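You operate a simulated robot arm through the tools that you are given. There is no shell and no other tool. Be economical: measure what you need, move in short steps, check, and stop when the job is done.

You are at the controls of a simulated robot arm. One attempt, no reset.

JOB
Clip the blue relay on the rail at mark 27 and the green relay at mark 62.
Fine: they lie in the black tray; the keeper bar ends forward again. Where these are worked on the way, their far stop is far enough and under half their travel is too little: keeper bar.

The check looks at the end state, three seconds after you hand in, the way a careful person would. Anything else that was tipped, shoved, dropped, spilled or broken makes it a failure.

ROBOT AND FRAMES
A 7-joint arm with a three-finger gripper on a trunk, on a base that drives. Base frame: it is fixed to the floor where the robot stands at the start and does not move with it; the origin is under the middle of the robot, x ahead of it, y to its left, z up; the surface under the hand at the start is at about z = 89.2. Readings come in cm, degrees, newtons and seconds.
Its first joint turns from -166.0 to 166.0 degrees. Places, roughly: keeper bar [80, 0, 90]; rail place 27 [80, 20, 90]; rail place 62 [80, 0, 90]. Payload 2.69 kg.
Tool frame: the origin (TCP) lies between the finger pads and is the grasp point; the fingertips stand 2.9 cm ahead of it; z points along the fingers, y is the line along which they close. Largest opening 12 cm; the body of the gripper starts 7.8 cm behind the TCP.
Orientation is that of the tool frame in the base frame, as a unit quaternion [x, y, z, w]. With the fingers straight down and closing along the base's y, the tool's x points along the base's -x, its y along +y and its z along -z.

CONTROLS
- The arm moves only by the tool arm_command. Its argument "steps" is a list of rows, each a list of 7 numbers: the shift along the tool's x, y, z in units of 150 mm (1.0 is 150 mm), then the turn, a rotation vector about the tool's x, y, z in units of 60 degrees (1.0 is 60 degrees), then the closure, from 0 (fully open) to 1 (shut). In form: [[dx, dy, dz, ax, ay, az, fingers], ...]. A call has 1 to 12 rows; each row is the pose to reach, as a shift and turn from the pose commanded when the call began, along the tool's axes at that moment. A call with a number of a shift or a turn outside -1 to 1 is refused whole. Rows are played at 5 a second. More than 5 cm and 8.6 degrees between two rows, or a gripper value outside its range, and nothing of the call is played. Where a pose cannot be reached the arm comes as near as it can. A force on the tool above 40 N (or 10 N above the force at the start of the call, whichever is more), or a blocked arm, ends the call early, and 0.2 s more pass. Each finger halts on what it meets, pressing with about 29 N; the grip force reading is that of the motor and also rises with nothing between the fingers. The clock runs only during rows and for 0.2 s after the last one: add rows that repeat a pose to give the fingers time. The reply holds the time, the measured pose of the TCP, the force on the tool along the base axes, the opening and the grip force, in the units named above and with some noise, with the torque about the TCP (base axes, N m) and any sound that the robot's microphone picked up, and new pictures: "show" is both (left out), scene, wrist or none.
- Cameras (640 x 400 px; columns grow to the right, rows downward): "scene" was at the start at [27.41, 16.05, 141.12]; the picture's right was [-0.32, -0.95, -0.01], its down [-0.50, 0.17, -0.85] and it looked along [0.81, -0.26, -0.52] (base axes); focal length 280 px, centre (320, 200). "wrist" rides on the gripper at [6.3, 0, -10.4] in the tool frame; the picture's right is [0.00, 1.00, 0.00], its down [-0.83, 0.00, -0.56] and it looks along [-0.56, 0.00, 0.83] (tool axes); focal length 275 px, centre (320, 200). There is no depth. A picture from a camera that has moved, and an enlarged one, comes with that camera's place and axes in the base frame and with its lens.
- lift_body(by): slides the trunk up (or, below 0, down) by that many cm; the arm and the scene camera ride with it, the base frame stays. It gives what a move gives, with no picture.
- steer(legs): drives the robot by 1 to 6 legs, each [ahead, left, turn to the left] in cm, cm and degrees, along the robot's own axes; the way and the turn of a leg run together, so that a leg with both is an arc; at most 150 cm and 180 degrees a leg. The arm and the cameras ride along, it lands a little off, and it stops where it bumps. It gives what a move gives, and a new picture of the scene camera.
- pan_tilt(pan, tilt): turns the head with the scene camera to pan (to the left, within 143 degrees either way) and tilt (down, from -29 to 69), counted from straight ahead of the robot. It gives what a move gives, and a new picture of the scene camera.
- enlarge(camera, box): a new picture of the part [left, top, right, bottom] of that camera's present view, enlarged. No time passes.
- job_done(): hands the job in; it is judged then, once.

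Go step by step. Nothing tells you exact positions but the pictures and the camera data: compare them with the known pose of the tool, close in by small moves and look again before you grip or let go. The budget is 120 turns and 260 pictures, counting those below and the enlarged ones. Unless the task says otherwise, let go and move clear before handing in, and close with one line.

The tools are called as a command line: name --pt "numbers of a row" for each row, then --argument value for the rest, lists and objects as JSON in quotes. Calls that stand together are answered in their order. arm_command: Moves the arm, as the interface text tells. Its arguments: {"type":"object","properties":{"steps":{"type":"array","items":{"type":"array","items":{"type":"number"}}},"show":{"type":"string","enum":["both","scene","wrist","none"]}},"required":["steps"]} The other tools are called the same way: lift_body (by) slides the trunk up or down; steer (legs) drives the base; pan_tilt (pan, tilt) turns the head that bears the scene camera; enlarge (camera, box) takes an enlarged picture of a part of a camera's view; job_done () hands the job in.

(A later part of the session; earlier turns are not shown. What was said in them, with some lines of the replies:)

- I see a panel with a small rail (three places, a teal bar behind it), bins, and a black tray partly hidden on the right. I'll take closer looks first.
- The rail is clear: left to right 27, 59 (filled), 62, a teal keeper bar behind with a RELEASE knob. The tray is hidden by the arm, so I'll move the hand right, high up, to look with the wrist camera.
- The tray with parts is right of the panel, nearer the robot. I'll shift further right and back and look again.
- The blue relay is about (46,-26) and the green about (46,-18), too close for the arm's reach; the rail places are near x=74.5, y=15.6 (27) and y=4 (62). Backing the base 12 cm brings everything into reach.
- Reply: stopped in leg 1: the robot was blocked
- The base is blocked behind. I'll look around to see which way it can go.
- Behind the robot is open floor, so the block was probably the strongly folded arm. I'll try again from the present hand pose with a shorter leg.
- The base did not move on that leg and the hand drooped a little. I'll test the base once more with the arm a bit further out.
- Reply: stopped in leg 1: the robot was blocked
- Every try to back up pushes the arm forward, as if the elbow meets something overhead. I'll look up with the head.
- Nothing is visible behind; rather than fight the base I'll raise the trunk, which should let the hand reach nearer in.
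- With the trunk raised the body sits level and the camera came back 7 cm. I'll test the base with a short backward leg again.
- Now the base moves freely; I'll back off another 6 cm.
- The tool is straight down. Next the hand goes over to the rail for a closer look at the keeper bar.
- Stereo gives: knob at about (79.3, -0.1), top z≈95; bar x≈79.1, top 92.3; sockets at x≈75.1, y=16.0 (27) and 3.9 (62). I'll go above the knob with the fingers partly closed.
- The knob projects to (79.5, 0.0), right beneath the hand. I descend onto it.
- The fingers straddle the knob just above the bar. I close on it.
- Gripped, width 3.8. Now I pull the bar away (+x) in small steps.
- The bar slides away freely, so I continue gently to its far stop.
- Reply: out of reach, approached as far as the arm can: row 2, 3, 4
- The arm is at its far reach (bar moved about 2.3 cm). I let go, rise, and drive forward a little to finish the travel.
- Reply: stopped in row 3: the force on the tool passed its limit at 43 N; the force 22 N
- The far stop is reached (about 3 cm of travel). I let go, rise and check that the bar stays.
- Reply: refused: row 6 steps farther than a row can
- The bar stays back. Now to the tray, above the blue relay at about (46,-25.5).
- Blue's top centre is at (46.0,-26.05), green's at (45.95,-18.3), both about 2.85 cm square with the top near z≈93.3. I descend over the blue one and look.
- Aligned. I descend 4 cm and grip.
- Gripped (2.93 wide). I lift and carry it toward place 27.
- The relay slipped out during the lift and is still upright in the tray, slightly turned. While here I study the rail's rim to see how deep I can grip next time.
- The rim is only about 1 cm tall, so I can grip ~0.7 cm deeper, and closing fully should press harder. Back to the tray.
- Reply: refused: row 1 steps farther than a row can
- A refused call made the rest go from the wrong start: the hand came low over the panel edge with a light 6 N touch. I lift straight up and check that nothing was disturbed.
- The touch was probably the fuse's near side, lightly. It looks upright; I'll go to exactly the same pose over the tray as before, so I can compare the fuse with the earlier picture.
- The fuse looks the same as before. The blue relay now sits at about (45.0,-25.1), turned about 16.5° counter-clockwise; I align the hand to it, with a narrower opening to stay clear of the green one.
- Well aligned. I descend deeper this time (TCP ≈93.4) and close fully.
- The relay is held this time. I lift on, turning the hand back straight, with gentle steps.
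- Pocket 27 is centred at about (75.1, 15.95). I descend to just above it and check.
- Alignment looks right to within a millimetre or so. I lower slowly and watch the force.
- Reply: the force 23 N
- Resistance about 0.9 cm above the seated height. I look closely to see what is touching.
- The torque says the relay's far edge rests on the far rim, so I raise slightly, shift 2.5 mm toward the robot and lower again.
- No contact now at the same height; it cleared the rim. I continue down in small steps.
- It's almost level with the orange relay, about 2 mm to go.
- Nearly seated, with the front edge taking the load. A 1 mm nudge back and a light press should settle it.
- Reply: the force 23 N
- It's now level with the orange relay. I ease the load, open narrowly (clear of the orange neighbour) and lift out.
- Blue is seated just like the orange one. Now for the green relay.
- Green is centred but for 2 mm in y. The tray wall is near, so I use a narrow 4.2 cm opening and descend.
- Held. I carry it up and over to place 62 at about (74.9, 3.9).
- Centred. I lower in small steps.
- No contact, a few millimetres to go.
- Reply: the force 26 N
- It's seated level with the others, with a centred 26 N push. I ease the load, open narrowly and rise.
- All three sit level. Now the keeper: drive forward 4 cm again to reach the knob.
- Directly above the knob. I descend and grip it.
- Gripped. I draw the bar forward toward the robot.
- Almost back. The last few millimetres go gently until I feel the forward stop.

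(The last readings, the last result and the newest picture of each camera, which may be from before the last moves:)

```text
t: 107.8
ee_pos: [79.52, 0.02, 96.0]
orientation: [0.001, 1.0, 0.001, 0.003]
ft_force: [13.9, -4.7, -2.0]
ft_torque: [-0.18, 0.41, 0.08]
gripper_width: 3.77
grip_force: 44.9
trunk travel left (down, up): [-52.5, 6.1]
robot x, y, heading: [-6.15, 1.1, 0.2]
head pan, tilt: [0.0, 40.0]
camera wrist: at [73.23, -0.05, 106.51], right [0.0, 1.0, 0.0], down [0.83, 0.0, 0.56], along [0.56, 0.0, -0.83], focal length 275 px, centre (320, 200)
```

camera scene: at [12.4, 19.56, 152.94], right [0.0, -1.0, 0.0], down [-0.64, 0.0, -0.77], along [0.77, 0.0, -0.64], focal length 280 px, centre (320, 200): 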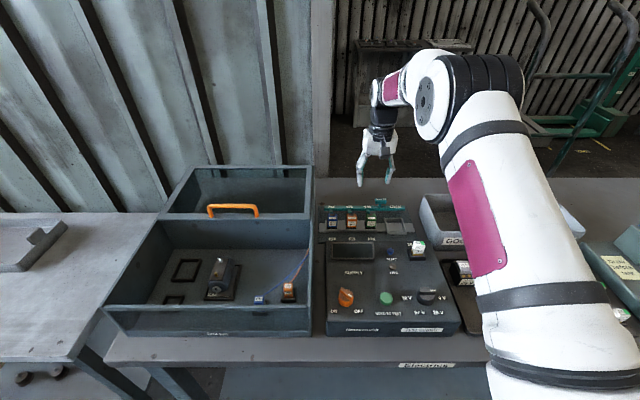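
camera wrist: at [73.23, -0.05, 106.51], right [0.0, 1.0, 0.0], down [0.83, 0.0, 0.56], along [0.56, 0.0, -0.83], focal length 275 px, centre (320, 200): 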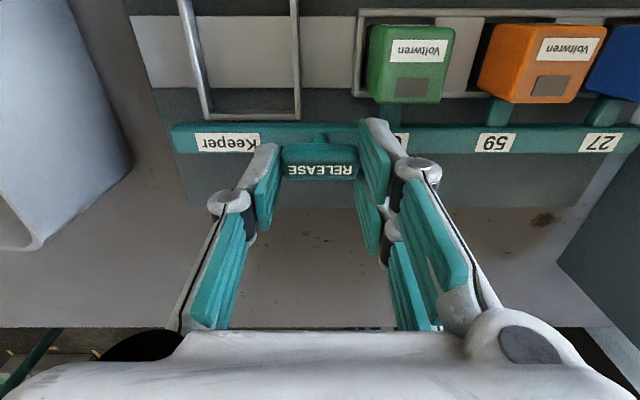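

The bar is back at its original forward position (camera x 73.23 against 73.25 at first). I release, rise and check.

arm_command --pt "-0.015 0 0 0 0 0 0.8" --pt "-0.015 0 0 0 0 0 0.6" --pt "-0.015 0 0 0 0 0 0.42" --pt "-0.015 0 0 0 0 0 0.42" --show "none"

arm_command --pt "0 0 -0.2 0 0 0 0.42" --pt "0 0 -0.5 0 0 0 0.42" --pt "0 0 -0.8 0 0 0 0.42" --pt "0.15 0 -1 0 0 0 0.42" --pt "0.4 0 -1 0 0 0 0.42" --pt "0.6 0 -1 0 0 0 0.42" --pt "0.6 0 -1 0 0 0 0.42" --show "both"

enlarge --camera "wrist" --box '[200, 20, 520, 220]'

enlarge --camera "scene" --box '[310, 185, 470, 285]'

```text
t: 108.8
ee_pos: [79.42, 0.03, 96.02]
orientation: [0.002, 1.0, 0.0, 0.0]
ft_force: [-0.2, -0.4, 0.4]
ft_torque: [0.0, 0.03, 0.0]
gripper_width: 6.97
grip_force: 0.0
trunk travel left (down, up): [-52.5, 6.1]
robot x, y, heading: [-5.97, 0.2, -0.0]
head pan, tilt: [0.0, 40.0]
```

```text
t: 110.4
ee_pos: [70.59, 0.08, 111.07]
orientation: [0.001, 1.0, 0.001, 0.001]
ft_force: [-0.6, -0.6, -0.5]
ft_torque: [0.04, 0.01, 0.01]
gripper_width: 6.96
grip_force: 0.0
trunk travel left (down, up): [-52.5, 6.1]
robot x, y, heading: [-6.17, 0.58, 0.1]
head pan, tilt: [0.0, 40.0]
camera scene: at [12.41, 19.56, 152.94], right [0.0, -1.0, 0.0], down [-0.64, 0.0, -0.77], along [0.77, 0.0, -0.64], focal length 280 px, centre (320, 200)
camera wrist: at [64.25, -0.04, 121.57], right [0.0, 1.0, 0.0], down [0.83, 0.0, 0.56], along [0.56, 0.0, -0.83], focal length 275 px, centre (320, 200)
```

scene: 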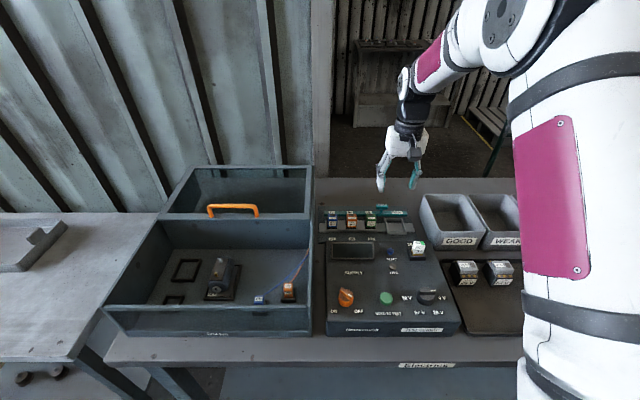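
wrist: 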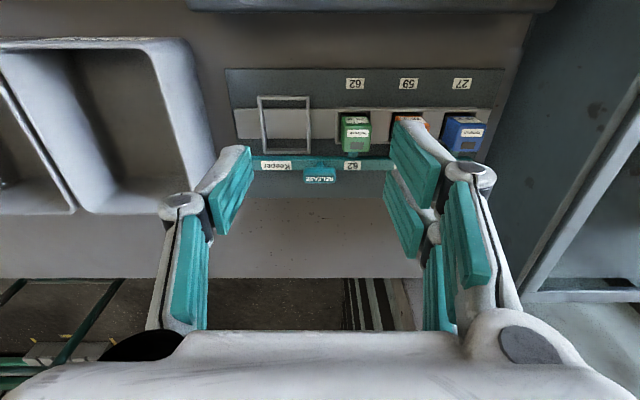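

```text
2.00 times, centred on (360, 120) of wrist
camera zoom: at [64.25, -0.04, 121.57], right [0.0, 1.0, 0.0], down [0.83, 0.0, 0.56], along [0.56, 0.0, -0.83], focal length 551 px, centre (240, 360)
```

zoom: 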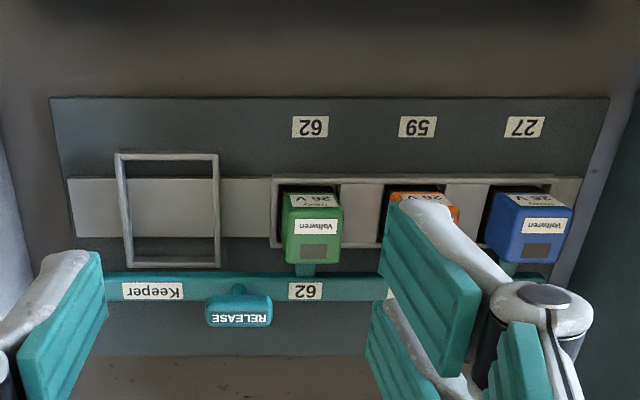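

```text
4.00 times, centred on (390, 235) of scene
camera zoom: at [12.41, 19.56, 152.94], right [0.0, -1.0, 0.0], down [-0.64, 0.0, -0.77], along [0.77, 0.0, -0.64], focal length 1120 px, centre (40, 60)
```

zoom: 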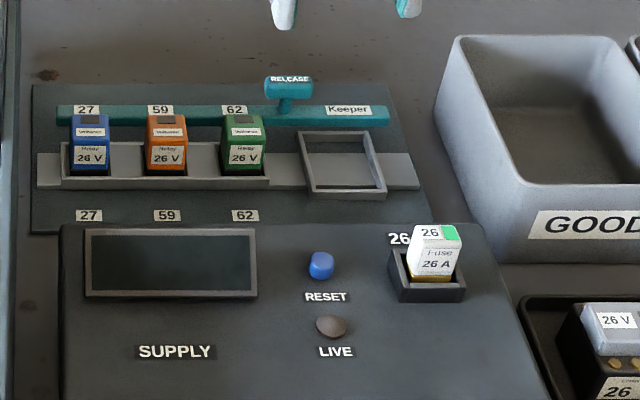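

Blue is seated at 27 and green at 62, level with the orange relay. The keeper bar is forward again, the hand is clear and nothing else looks disturbed, so I'm handing in.

job_done

```text
The job is handed in.
```

The blue relay is in place 27 and the green relay in place 62; the keeper bar went to its far stop and is forward again. On the way, the blue relay slipped once inside the tray, and the hand lightly touched something on the test panel, probably the 26 A fuse, which still looks upright and in place.
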